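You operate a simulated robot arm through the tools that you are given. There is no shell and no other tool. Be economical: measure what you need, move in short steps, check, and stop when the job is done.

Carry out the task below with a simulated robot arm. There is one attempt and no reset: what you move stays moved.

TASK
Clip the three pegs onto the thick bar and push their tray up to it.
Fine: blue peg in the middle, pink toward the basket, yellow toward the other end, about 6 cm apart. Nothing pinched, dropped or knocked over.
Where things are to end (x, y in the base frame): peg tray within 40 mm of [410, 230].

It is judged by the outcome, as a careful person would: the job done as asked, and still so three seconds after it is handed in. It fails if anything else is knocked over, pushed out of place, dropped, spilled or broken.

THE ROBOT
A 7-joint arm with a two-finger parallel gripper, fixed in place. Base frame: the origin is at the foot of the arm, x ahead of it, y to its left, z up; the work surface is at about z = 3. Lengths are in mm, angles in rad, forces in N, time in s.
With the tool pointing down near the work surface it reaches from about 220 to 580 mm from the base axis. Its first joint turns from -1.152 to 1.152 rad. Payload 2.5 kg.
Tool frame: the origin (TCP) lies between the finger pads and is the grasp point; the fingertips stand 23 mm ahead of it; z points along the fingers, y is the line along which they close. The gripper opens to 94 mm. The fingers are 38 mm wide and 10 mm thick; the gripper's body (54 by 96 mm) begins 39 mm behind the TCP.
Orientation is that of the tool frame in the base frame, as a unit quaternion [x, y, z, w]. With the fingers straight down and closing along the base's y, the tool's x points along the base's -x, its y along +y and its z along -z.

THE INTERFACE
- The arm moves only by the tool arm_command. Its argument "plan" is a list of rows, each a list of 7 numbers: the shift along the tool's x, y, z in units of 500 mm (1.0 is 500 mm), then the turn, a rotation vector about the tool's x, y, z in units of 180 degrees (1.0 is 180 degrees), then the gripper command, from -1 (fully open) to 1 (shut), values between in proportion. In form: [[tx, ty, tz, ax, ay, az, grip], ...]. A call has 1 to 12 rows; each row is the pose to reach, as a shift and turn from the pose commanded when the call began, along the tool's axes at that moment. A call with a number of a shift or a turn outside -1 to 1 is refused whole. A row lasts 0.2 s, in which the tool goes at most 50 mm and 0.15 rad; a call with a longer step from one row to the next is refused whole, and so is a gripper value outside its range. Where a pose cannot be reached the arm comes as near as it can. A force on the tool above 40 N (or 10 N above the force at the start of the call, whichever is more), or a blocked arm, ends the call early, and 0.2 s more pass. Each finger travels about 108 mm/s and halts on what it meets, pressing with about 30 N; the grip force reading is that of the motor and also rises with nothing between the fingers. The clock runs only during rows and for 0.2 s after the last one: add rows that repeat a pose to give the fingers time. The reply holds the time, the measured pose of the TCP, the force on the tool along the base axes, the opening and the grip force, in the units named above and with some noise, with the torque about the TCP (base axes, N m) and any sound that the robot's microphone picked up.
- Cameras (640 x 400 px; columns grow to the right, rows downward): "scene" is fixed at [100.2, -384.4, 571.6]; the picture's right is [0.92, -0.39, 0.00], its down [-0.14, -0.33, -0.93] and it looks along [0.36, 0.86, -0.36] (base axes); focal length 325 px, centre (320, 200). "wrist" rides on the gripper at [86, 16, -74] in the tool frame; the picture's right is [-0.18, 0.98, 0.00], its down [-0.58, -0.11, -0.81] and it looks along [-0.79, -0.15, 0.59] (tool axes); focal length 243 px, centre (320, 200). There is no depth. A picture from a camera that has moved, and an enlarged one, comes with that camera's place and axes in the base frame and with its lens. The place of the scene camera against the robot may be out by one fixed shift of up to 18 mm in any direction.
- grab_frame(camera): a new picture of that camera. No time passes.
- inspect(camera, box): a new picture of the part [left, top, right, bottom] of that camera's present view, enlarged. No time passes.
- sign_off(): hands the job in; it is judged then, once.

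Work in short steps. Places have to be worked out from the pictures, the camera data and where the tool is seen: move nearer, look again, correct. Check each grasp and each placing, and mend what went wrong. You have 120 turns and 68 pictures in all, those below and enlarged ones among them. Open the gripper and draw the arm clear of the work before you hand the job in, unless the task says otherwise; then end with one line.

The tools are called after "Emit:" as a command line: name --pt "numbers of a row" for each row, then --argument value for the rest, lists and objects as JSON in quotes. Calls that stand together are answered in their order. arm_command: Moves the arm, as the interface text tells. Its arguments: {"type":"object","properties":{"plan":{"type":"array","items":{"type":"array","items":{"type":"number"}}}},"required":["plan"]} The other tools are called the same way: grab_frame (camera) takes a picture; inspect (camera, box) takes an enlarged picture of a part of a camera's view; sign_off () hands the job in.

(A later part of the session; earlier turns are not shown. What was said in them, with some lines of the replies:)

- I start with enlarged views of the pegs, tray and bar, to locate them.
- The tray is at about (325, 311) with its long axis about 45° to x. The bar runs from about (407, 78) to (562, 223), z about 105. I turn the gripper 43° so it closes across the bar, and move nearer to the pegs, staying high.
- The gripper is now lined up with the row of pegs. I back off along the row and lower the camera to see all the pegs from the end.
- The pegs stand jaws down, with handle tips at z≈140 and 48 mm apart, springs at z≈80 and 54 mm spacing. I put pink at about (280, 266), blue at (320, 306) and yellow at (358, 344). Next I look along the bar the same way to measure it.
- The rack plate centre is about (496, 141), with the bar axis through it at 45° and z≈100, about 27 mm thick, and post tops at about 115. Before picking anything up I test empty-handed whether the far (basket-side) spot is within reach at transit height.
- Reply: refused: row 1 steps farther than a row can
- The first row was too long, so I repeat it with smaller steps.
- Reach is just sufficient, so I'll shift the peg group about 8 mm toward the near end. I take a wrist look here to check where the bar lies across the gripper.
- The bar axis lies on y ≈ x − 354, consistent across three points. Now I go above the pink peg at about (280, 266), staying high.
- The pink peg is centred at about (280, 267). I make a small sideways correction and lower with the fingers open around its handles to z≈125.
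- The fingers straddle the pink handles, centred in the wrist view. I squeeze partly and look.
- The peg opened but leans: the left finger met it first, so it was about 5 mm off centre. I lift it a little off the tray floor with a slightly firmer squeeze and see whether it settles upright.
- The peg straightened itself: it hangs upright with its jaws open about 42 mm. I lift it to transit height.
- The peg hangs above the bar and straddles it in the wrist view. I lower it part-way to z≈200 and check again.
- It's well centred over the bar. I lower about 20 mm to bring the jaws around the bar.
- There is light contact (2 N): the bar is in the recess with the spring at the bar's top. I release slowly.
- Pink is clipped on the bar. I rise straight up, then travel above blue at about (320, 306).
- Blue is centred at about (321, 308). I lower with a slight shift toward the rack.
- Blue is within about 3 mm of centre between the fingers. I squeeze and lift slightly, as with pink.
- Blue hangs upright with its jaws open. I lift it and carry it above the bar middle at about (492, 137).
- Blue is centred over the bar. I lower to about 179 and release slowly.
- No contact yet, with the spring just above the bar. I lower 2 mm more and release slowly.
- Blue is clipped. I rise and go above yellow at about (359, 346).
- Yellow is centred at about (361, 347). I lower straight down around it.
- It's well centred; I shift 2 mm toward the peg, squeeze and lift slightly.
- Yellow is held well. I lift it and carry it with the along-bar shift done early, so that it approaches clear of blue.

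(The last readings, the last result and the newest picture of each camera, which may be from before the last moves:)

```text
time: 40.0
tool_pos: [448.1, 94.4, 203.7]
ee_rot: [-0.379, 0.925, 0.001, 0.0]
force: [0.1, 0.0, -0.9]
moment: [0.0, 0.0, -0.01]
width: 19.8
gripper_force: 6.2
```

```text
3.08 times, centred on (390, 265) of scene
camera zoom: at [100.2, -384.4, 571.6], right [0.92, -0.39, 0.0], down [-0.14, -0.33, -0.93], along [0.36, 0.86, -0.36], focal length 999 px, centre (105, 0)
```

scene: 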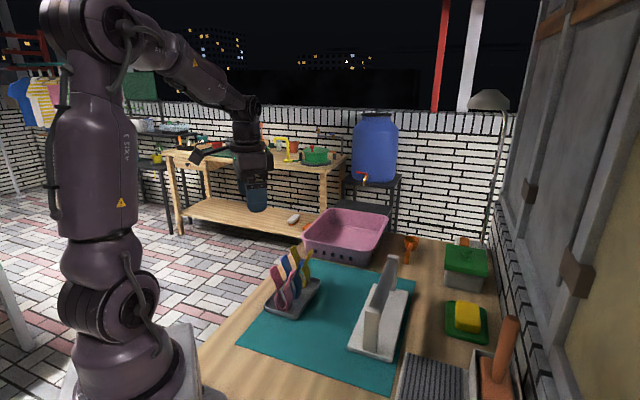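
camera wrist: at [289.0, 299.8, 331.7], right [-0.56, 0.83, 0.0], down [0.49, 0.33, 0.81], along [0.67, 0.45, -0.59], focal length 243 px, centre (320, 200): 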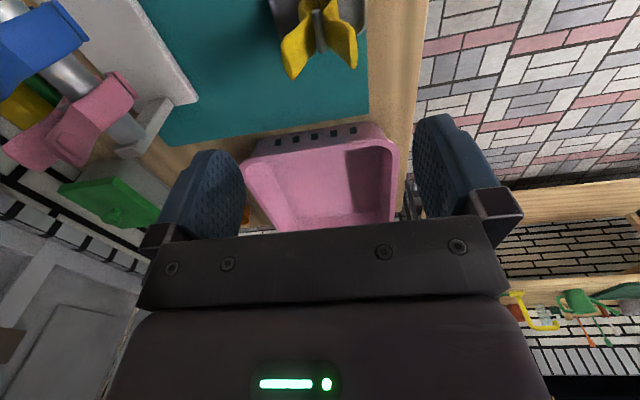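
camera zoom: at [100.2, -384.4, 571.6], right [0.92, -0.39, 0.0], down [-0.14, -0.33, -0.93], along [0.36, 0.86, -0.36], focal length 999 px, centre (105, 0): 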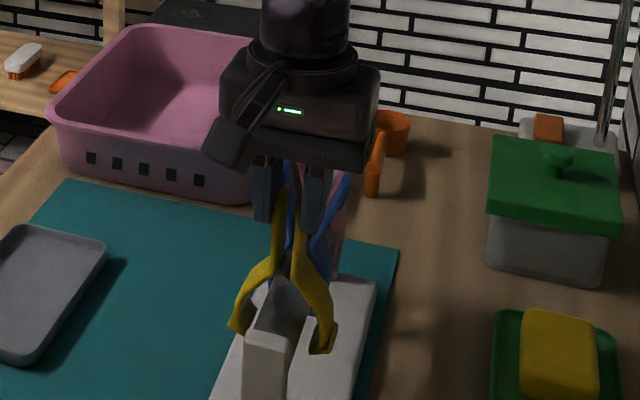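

It's centred. I lower the last 26 mm and check before releasing.

Emit:
arm_command --pt "0 0 0.025 0 0 0 0.65" --pt "0 0 0.042 0 0 0 0.65" --pt "0 0 0.051 0 0 0 0.65" --pt "0 0 0.051 0 0 0 0.65"

Emit:
inspect --camera "scene" --box '[340, 200, 440, 330]'

```text
time: 41.0
tool_pos: [449.9, 94.5, 178.4]
ee_rot: [-0.379, 0.926, 0.0, 0.0]
force: [-0.8, 0.0, 3.4]
moment: [-0.02, -0.03, 0.1]
width: 19.3
gripper_force: 5.6
```

```text
3.08 times, centred on (390, 265) of scene
camera zoom: at [100.2, -384.4, 571.6], right [0.92, -0.39, 0.0], down [-0.14, -0.33, -0.93], along [0.36, 0.86, -0.36], focal length 999 px, centre (105, 0)
```

zoom: 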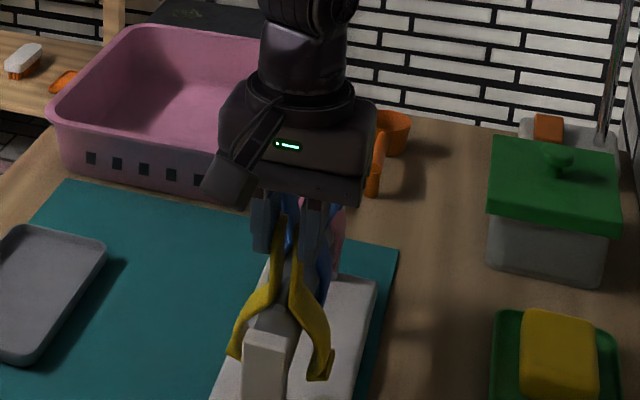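

There is light contact, so it is seated. I release slowly.

Emit:
arm_command --pt "0 0 0 0 0 0 0.5" --pt "0 0 0 0 0 0 0.35" --pt "0 0 0 0 0 0 0.2" --pt "0 0 0 0 0 0 0.0" --pt "0 0 0 0 0 0 -0.3" --pt "0 0 0 0 0 0 -0.6" --pt "0 0 0 0 0 0 -1" --pt "0 0 0 0 0 0 -1"

Emit:
arm_command --pt "0 0 -0.05 0 0 0 -1" --pt "0 0 -0.11 0 0 0 -1" --pt "0 0 -0.17 0 0 0 -1" --pt "0 0 -0.17 0 0 0 -1"

Emit:
inspect --camera "scene" --box '[240, 180, 440, 370]'

Emit:
grab_frame --camera "wrist"

```text
time: 42.8
tool_pos: [448.7, 96.1, 178.3]
ee_rot: [-0.379, 0.925, 0.001, 0.0]
force: [0.1, 0.1, 0.6]
moment: [0.01, 0.02, -0.01]
width: 93.8
gripper_force: 0.0
```

```text
time: 43.8
tool_pos: [446.1, 96.2, 265.8]
ee_rot: [-0.379, 0.926, 0.001, 0.0]
force: [-0.4, 0.9, -0.1]
moment: [0.0, 0.02, 0.01]
width: 94.0
gripper_force: 0.0
```

```text
2.11 times, centred on (340, 275) of scene
camera zoom: at [100.2, -384.4, 571.6], right [0.92, -0.39, 0.0], down [-0.14, -0.33, -0.93], along [0.36, 0.86, -0.36], focal length 683 px, centre (278, 42)
```

zoom: 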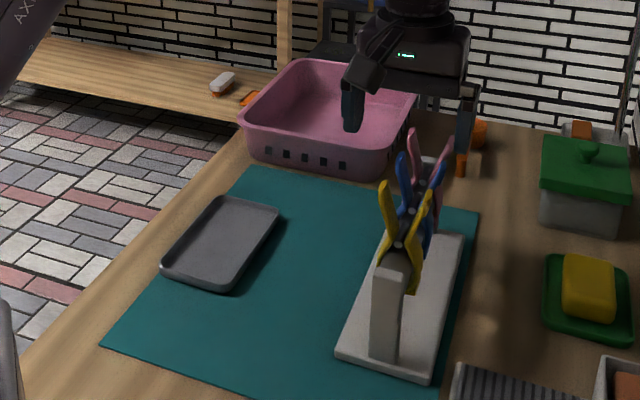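

```text
26 pictures are left
camera wrist: at [374.7, 47.4, 338.8], right [-0.56, 0.83, 0.0], down [0.49, 0.33, 0.81], along [0.67, 0.45, -0.59], focal length 243 px, centre (320, 200)
```

wrist: 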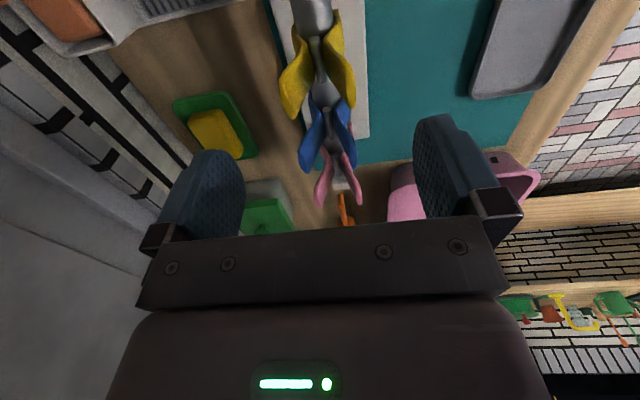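

All three pegs are clipped in order, yellow, blue, pink, with pink toward the basket. Next I go above the wood just outside the tray's outer long edge and close the fingers, ready for the push.

Emit:
arm_command --pt "-0.018 0.088 0 0 0 0 -1" --pt "-0.037 0.176 0 0 0 0 -1" --pt "-0.055 0.264 0 0 0 0 -0.6" --pt "-0.074 0.352 0 0 0 0 -0.2" --pt "-0.093 0.44 0 0 0 0 0.2" --pt "-0.111 0.53 0 0 0 0 0.6" --pt "-0.13 0.619 0 0 0 0 1" --pt "-0.13 0.619 0 0 0 0 1" --pt "-0.13 0.619 0 0 0 0 1"

Emit:
grab_frame --camera "wrist"

Emit:
inspect --camera "scene" --box '[240, 180, 440, 370]'

```text
time: 45.8
tool_pos: [276.9, 361.3, 265.8]
ee_rot: [-0.377, 0.926, 0.0, 0.001]
force: [0.5, 0.0, -0.5]
moment: [-0.01, 0.04, 0.04]
width: 0.0
gripper_force: 29.7
```

```text
25 pictures are left
camera wrist: at [203.6, 312.4, 340.4], right [-0.56, 0.83, 0.0], down [0.49, 0.33, 0.81], along [0.67, 0.45, -0.59], focal length 243 px, centre (320, 200)
```

wrist: 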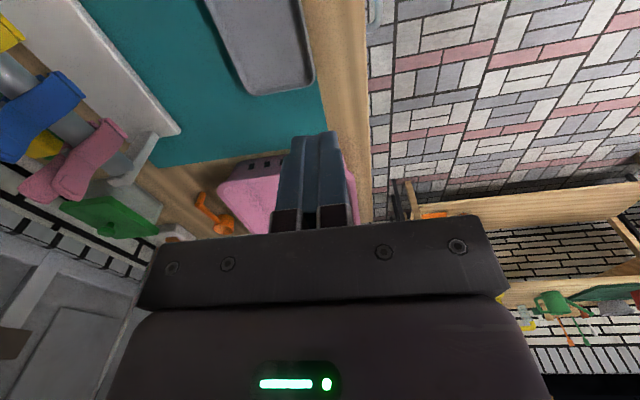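

```text
2.11 times, centred on (340, 275) of scene
camera zoom: at [100.2, -384.4, 571.6], right [0.92, -0.39, 0.0], down [-0.14, -0.33, -0.93], along [0.36, 0.86, -0.36], focal length 683 px, centre (278, 42)
```

zoom: 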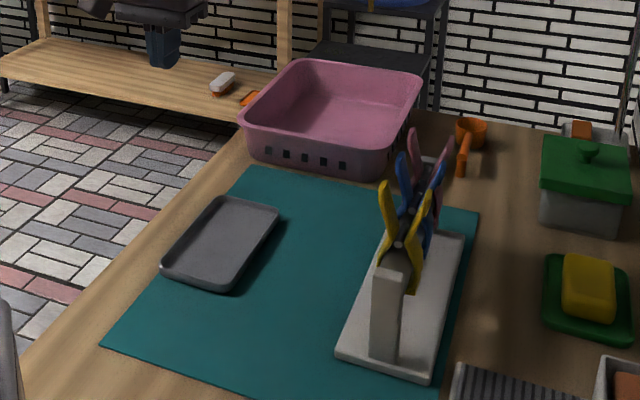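

The tray's outer edge is about 10–15 mm inside the closed fingers, and lengthwise they are aligned with its centre. I back out 8 mm more and descend beside the tray, tips a few mm above the surface.

Emit:
arm_command --pt "0 0.016 0.08 0 0 0 1" --pt "0 0.016 0.16 0 0 0 1" --pt "0 0.016 0.24 0 0 0 1" --pt "0 0.016 0.32 0 0 0 1" --pt "0 0.016 0.39 0 0 0 1" --pt "0 0.016 0.44 0 0 0 1" --pt "0 0.016 0.47 0 0 0 1" --pt "0 0.016 0.47 0 0 0 1"

Emit:
inspect --camera "scene" --box '[240, 180, 440, 370]'

Emit:
grab_frame --camera "wrist"

```text
time: 47.6
tool_pos: [272.0, 369.1, 30.1]
ee_rot: [-0.378, 0.926, 0.001, -0.001]
force: [-0.1, 0.6, -0.2]
moment: [0.01, 0.0, 0.02]
width: 0.1
gripper_force: 29.5
```

```text
2.11 times, centred on (340, 275) of scene
camera zoom: at [100.2, -384.4, 571.6], right [0.92, -0.39, 0.0], down [-0.14, -0.33, -0.93], along [0.36, 0.86, -0.36], focal length 683 px, centre (278, 42)
```

zoom: 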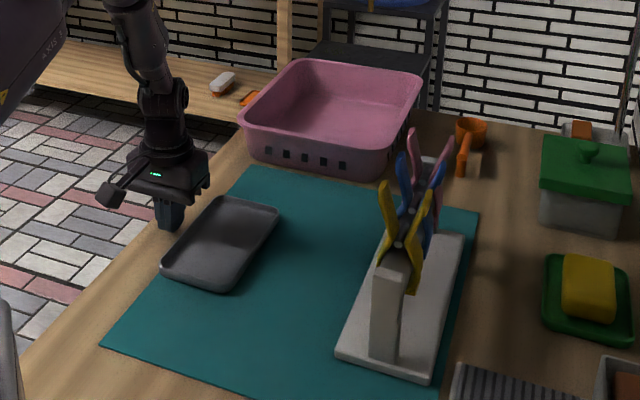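

```text
22 pictures are left
camera wrist: at [200.2, 319.2, 103.8], right [-0.56, 0.83, 0.0], down [0.49, 0.33, 0.81], along [0.67, 0.45, -0.59], focal length 243 px, centre (320, 200)
```

wrist: 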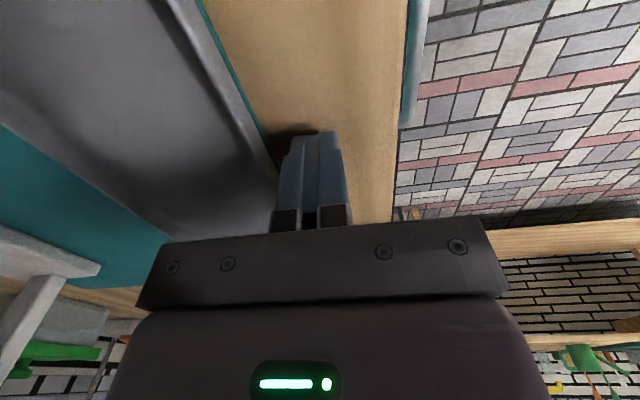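

The fingers are beside the tray and below its rim. I push slowly toward the rack, about 90 mm of finger travel first, then check.

Emit:
arm_command --pt "0 -0.02 0 0 0 0 1" --pt "0 -0.04 0 0 0 0 1" --pt "0 -0.06 0 0 0 0 1" --pt "0 -0.08 0 0 0 0 1" --pt "0 -0.1 0 0 0 0 1" --pt "0 -0.12 0 0 0 0 1" --pt "0 -0.14 0 0 0 0 1" --pt "0 -0.16 0 0 0 0 1" --pt "0 -0.18 0 0 0 0 1" --pt "0 -0.18 0 0 0 0 1"

Emit:
inspect --camera "scene" --box '[240, 180, 440, 370]'

Emit:
grab_frame --camera "wrist"

```text
time: 49.8
tool_pos: [335.4, 301.9, 30.7]
ee_rot: [-0.378, 0.926, 0.0, 0.0]
force: [-0.7, 0.1, 0.1]
moment: [0.0, 0.0, 0.01]
width: 0.2
gripper_force: 29.5
```

```text
2.11 times, centred on (340, 275) of scene
camera zoom: at [100.2, -384.4, 571.6], right [0.92, -0.39, 0.0], down [-0.14, -0.33, -0.93], along [0.36, 0.86, -0.36], focal length 683 px, centre (278, 42)
```

zoom: 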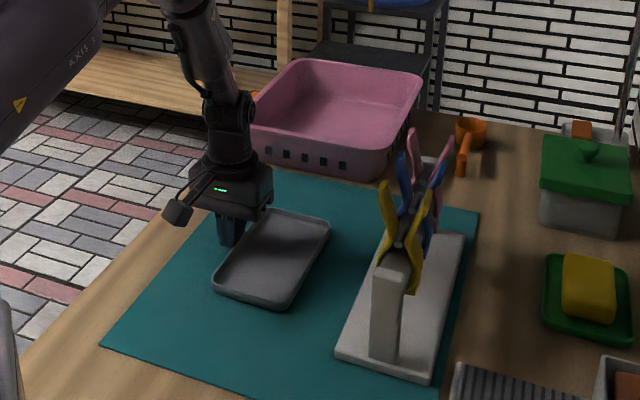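

```text
20 pictures are left
camera wrist: at [263.4, 253.4, 104.8], right [-0.56, 0.83, 0.0], down [0.49, 0.33, 0.81], along [0.67, 0.45, -0.59], focal length 243 px, centre (320, 200)
```

wrist: 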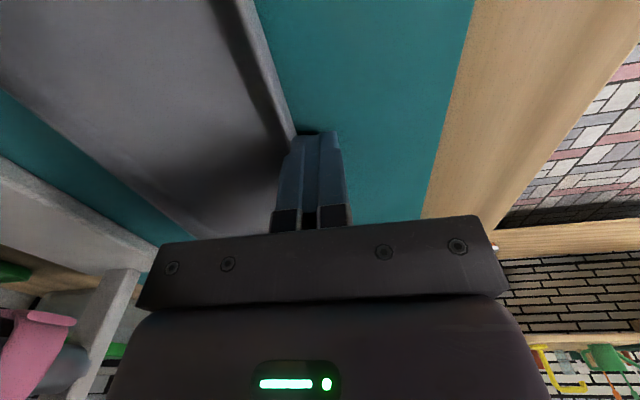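

The tray slides straight with no rotation. By my count its centre is about 50 mm short of the goal, so I push 52 mm more, slowly.

Emit:
arm_command --pt "0 -0.018 0 0 0 0 1" --pt "0 -0.036 0 0 0 0 1" --pt "0 -0.054 0 0 0 0 1" --pt "0 -0.072 0 0 0 0 1" --pt "0 -0.09 0 0 0 0 1" --pt "0 -0.104 0 0 0 0 1" --pt "0 -0.104 0 0 0 0 1"

Emit:
inspect --camera "scene" --box '[240, 180, 440, 370]'

```text
time: 51.4
tool_pos: [372.2, 265.3, 28.4]
ee_rot: [-0.379, 0.925, 0.001, 0.0]
force: [0.2, -0.2, 0.0]
moment: [0.02, 0.0, -0.01]
width: 0.1
gripper_force: 29.8
```

```text
2.11 times, centred on (340, 275) of scene
camera zoom: at [100.2, -384.4, 571.6], right [0.92, -0.39, 0.0], down [-0.14, -0.33, -0.93], along [0.36, 0.86, -0.36], focal length 683 px, centre (278, 42)
```

zoom: 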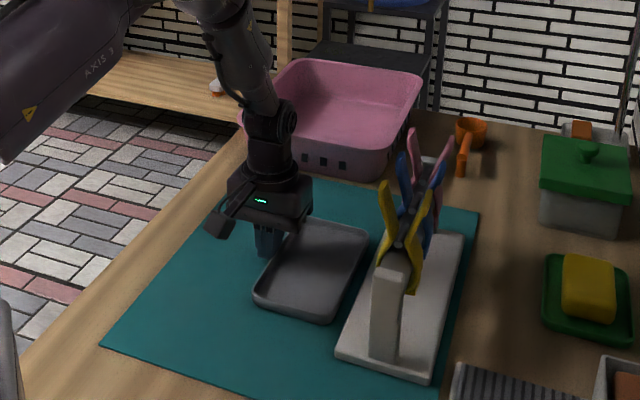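

By the finger position the tray centre is about (410, 227), close beside the rack with nothing touched. I back away from it, rise, and look over the result.

Emit:
arm_command --pt "0 0.03 0 0 0 0 1" --pt "0 0.08 0 0 0 0 1" --pt "0 0.08 -0.08 0 0 0 1" --pt "0 0.08 -0.17 0 0 0 0.5" --pt "0 0.08 -0.26 0 0 0 0" --pt "0.05 0.08 -0.34 0 0 0 -0.5" --pt "0.1 0.08 -0.42 0 0 0 -1" --pt "0.16 0.08 -0.47 0 0 0 -1" --pt "0.22 0.08 -0.47 0 0 0 -1" --pt "0.26 0.08 -0.47 0 0 0 -1" --pt "0.26 0.08 -0.47 0 0 0 -1"

Emit:
grab_frame --camera "wrist"

Emit:
inspect --camera "scene" --box '[280, 200, 460, 370]'

Emit:
grab_frame --camera "scene"

```text
time: 53.8
tool_pos: [251.4, 203.5, 264.7]
ee_rot: [-0.378, 0.926, 0.0, 0.0]
force: [0.5, -0.2, 0.3]
moment: [0.01, 0.01, 0.01]
width: 93.8
gripper_force: 0.0
```

```text
18 pictures are left
camera wrist: at [179.6, 154.1, 339.2], right [-0.56, 0.83, 0.0], down [0.49, 0.33, 0.81], along [0.67, 0.45, -0.59], focal length 243 px, centre (320, 200)
```

wrist: 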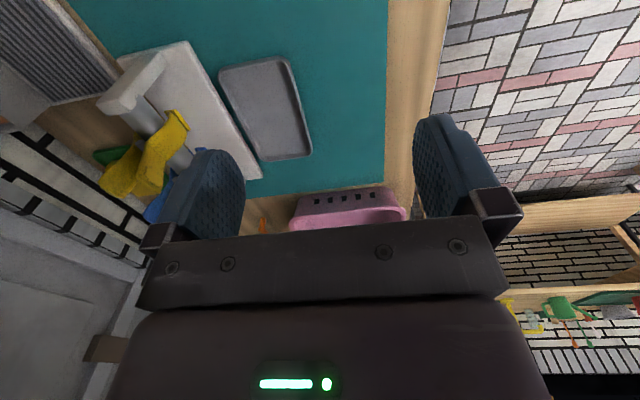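

```text
2.35 times, centred on (370, 285) of scene
camera zoom: at [100.2, -384.4, 571.6], right [0.92, -0.39, 0.0], down [-0.14, -0.33, -0.93], along [0.36, 0.86, -0.36], focal length 764 px, centre (202, 0)
```

zoom: 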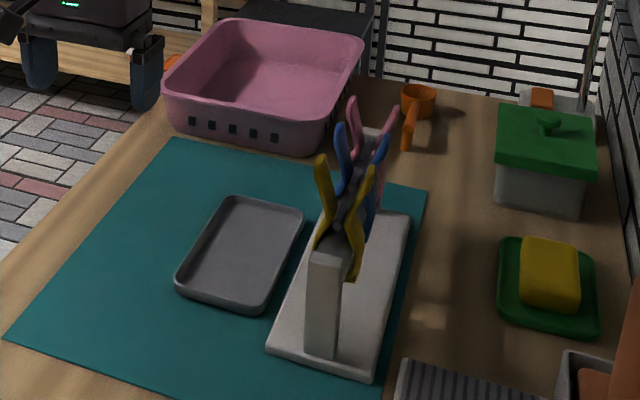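

```text
16 pictures are left
```

scene: 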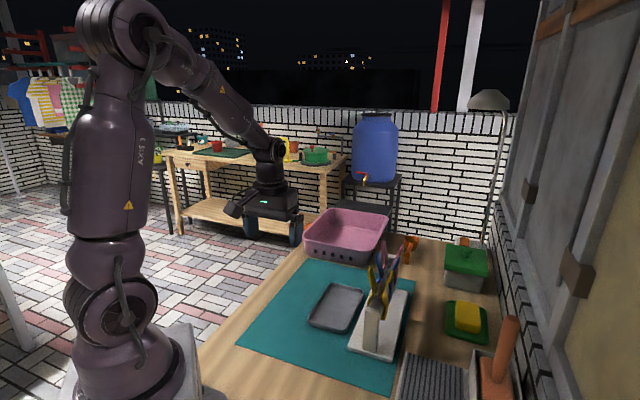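

The pegs are all clipped upright on the bar about 60 mm apart. The tray centre is at about (411, 222), beside the rack and not touching it, nothing else has moved, and the arm is clear with the gripper open. I hand in.

Emit:
sign_off

```text
The job is handed in.
```

The three pegs are clipped on the bar about 6 cm apart: blue in the middle, pink toward the basket, yellow at the other end. The tray is pushed up beside the rack at about (411, 222), roughly 10 mm from the target.
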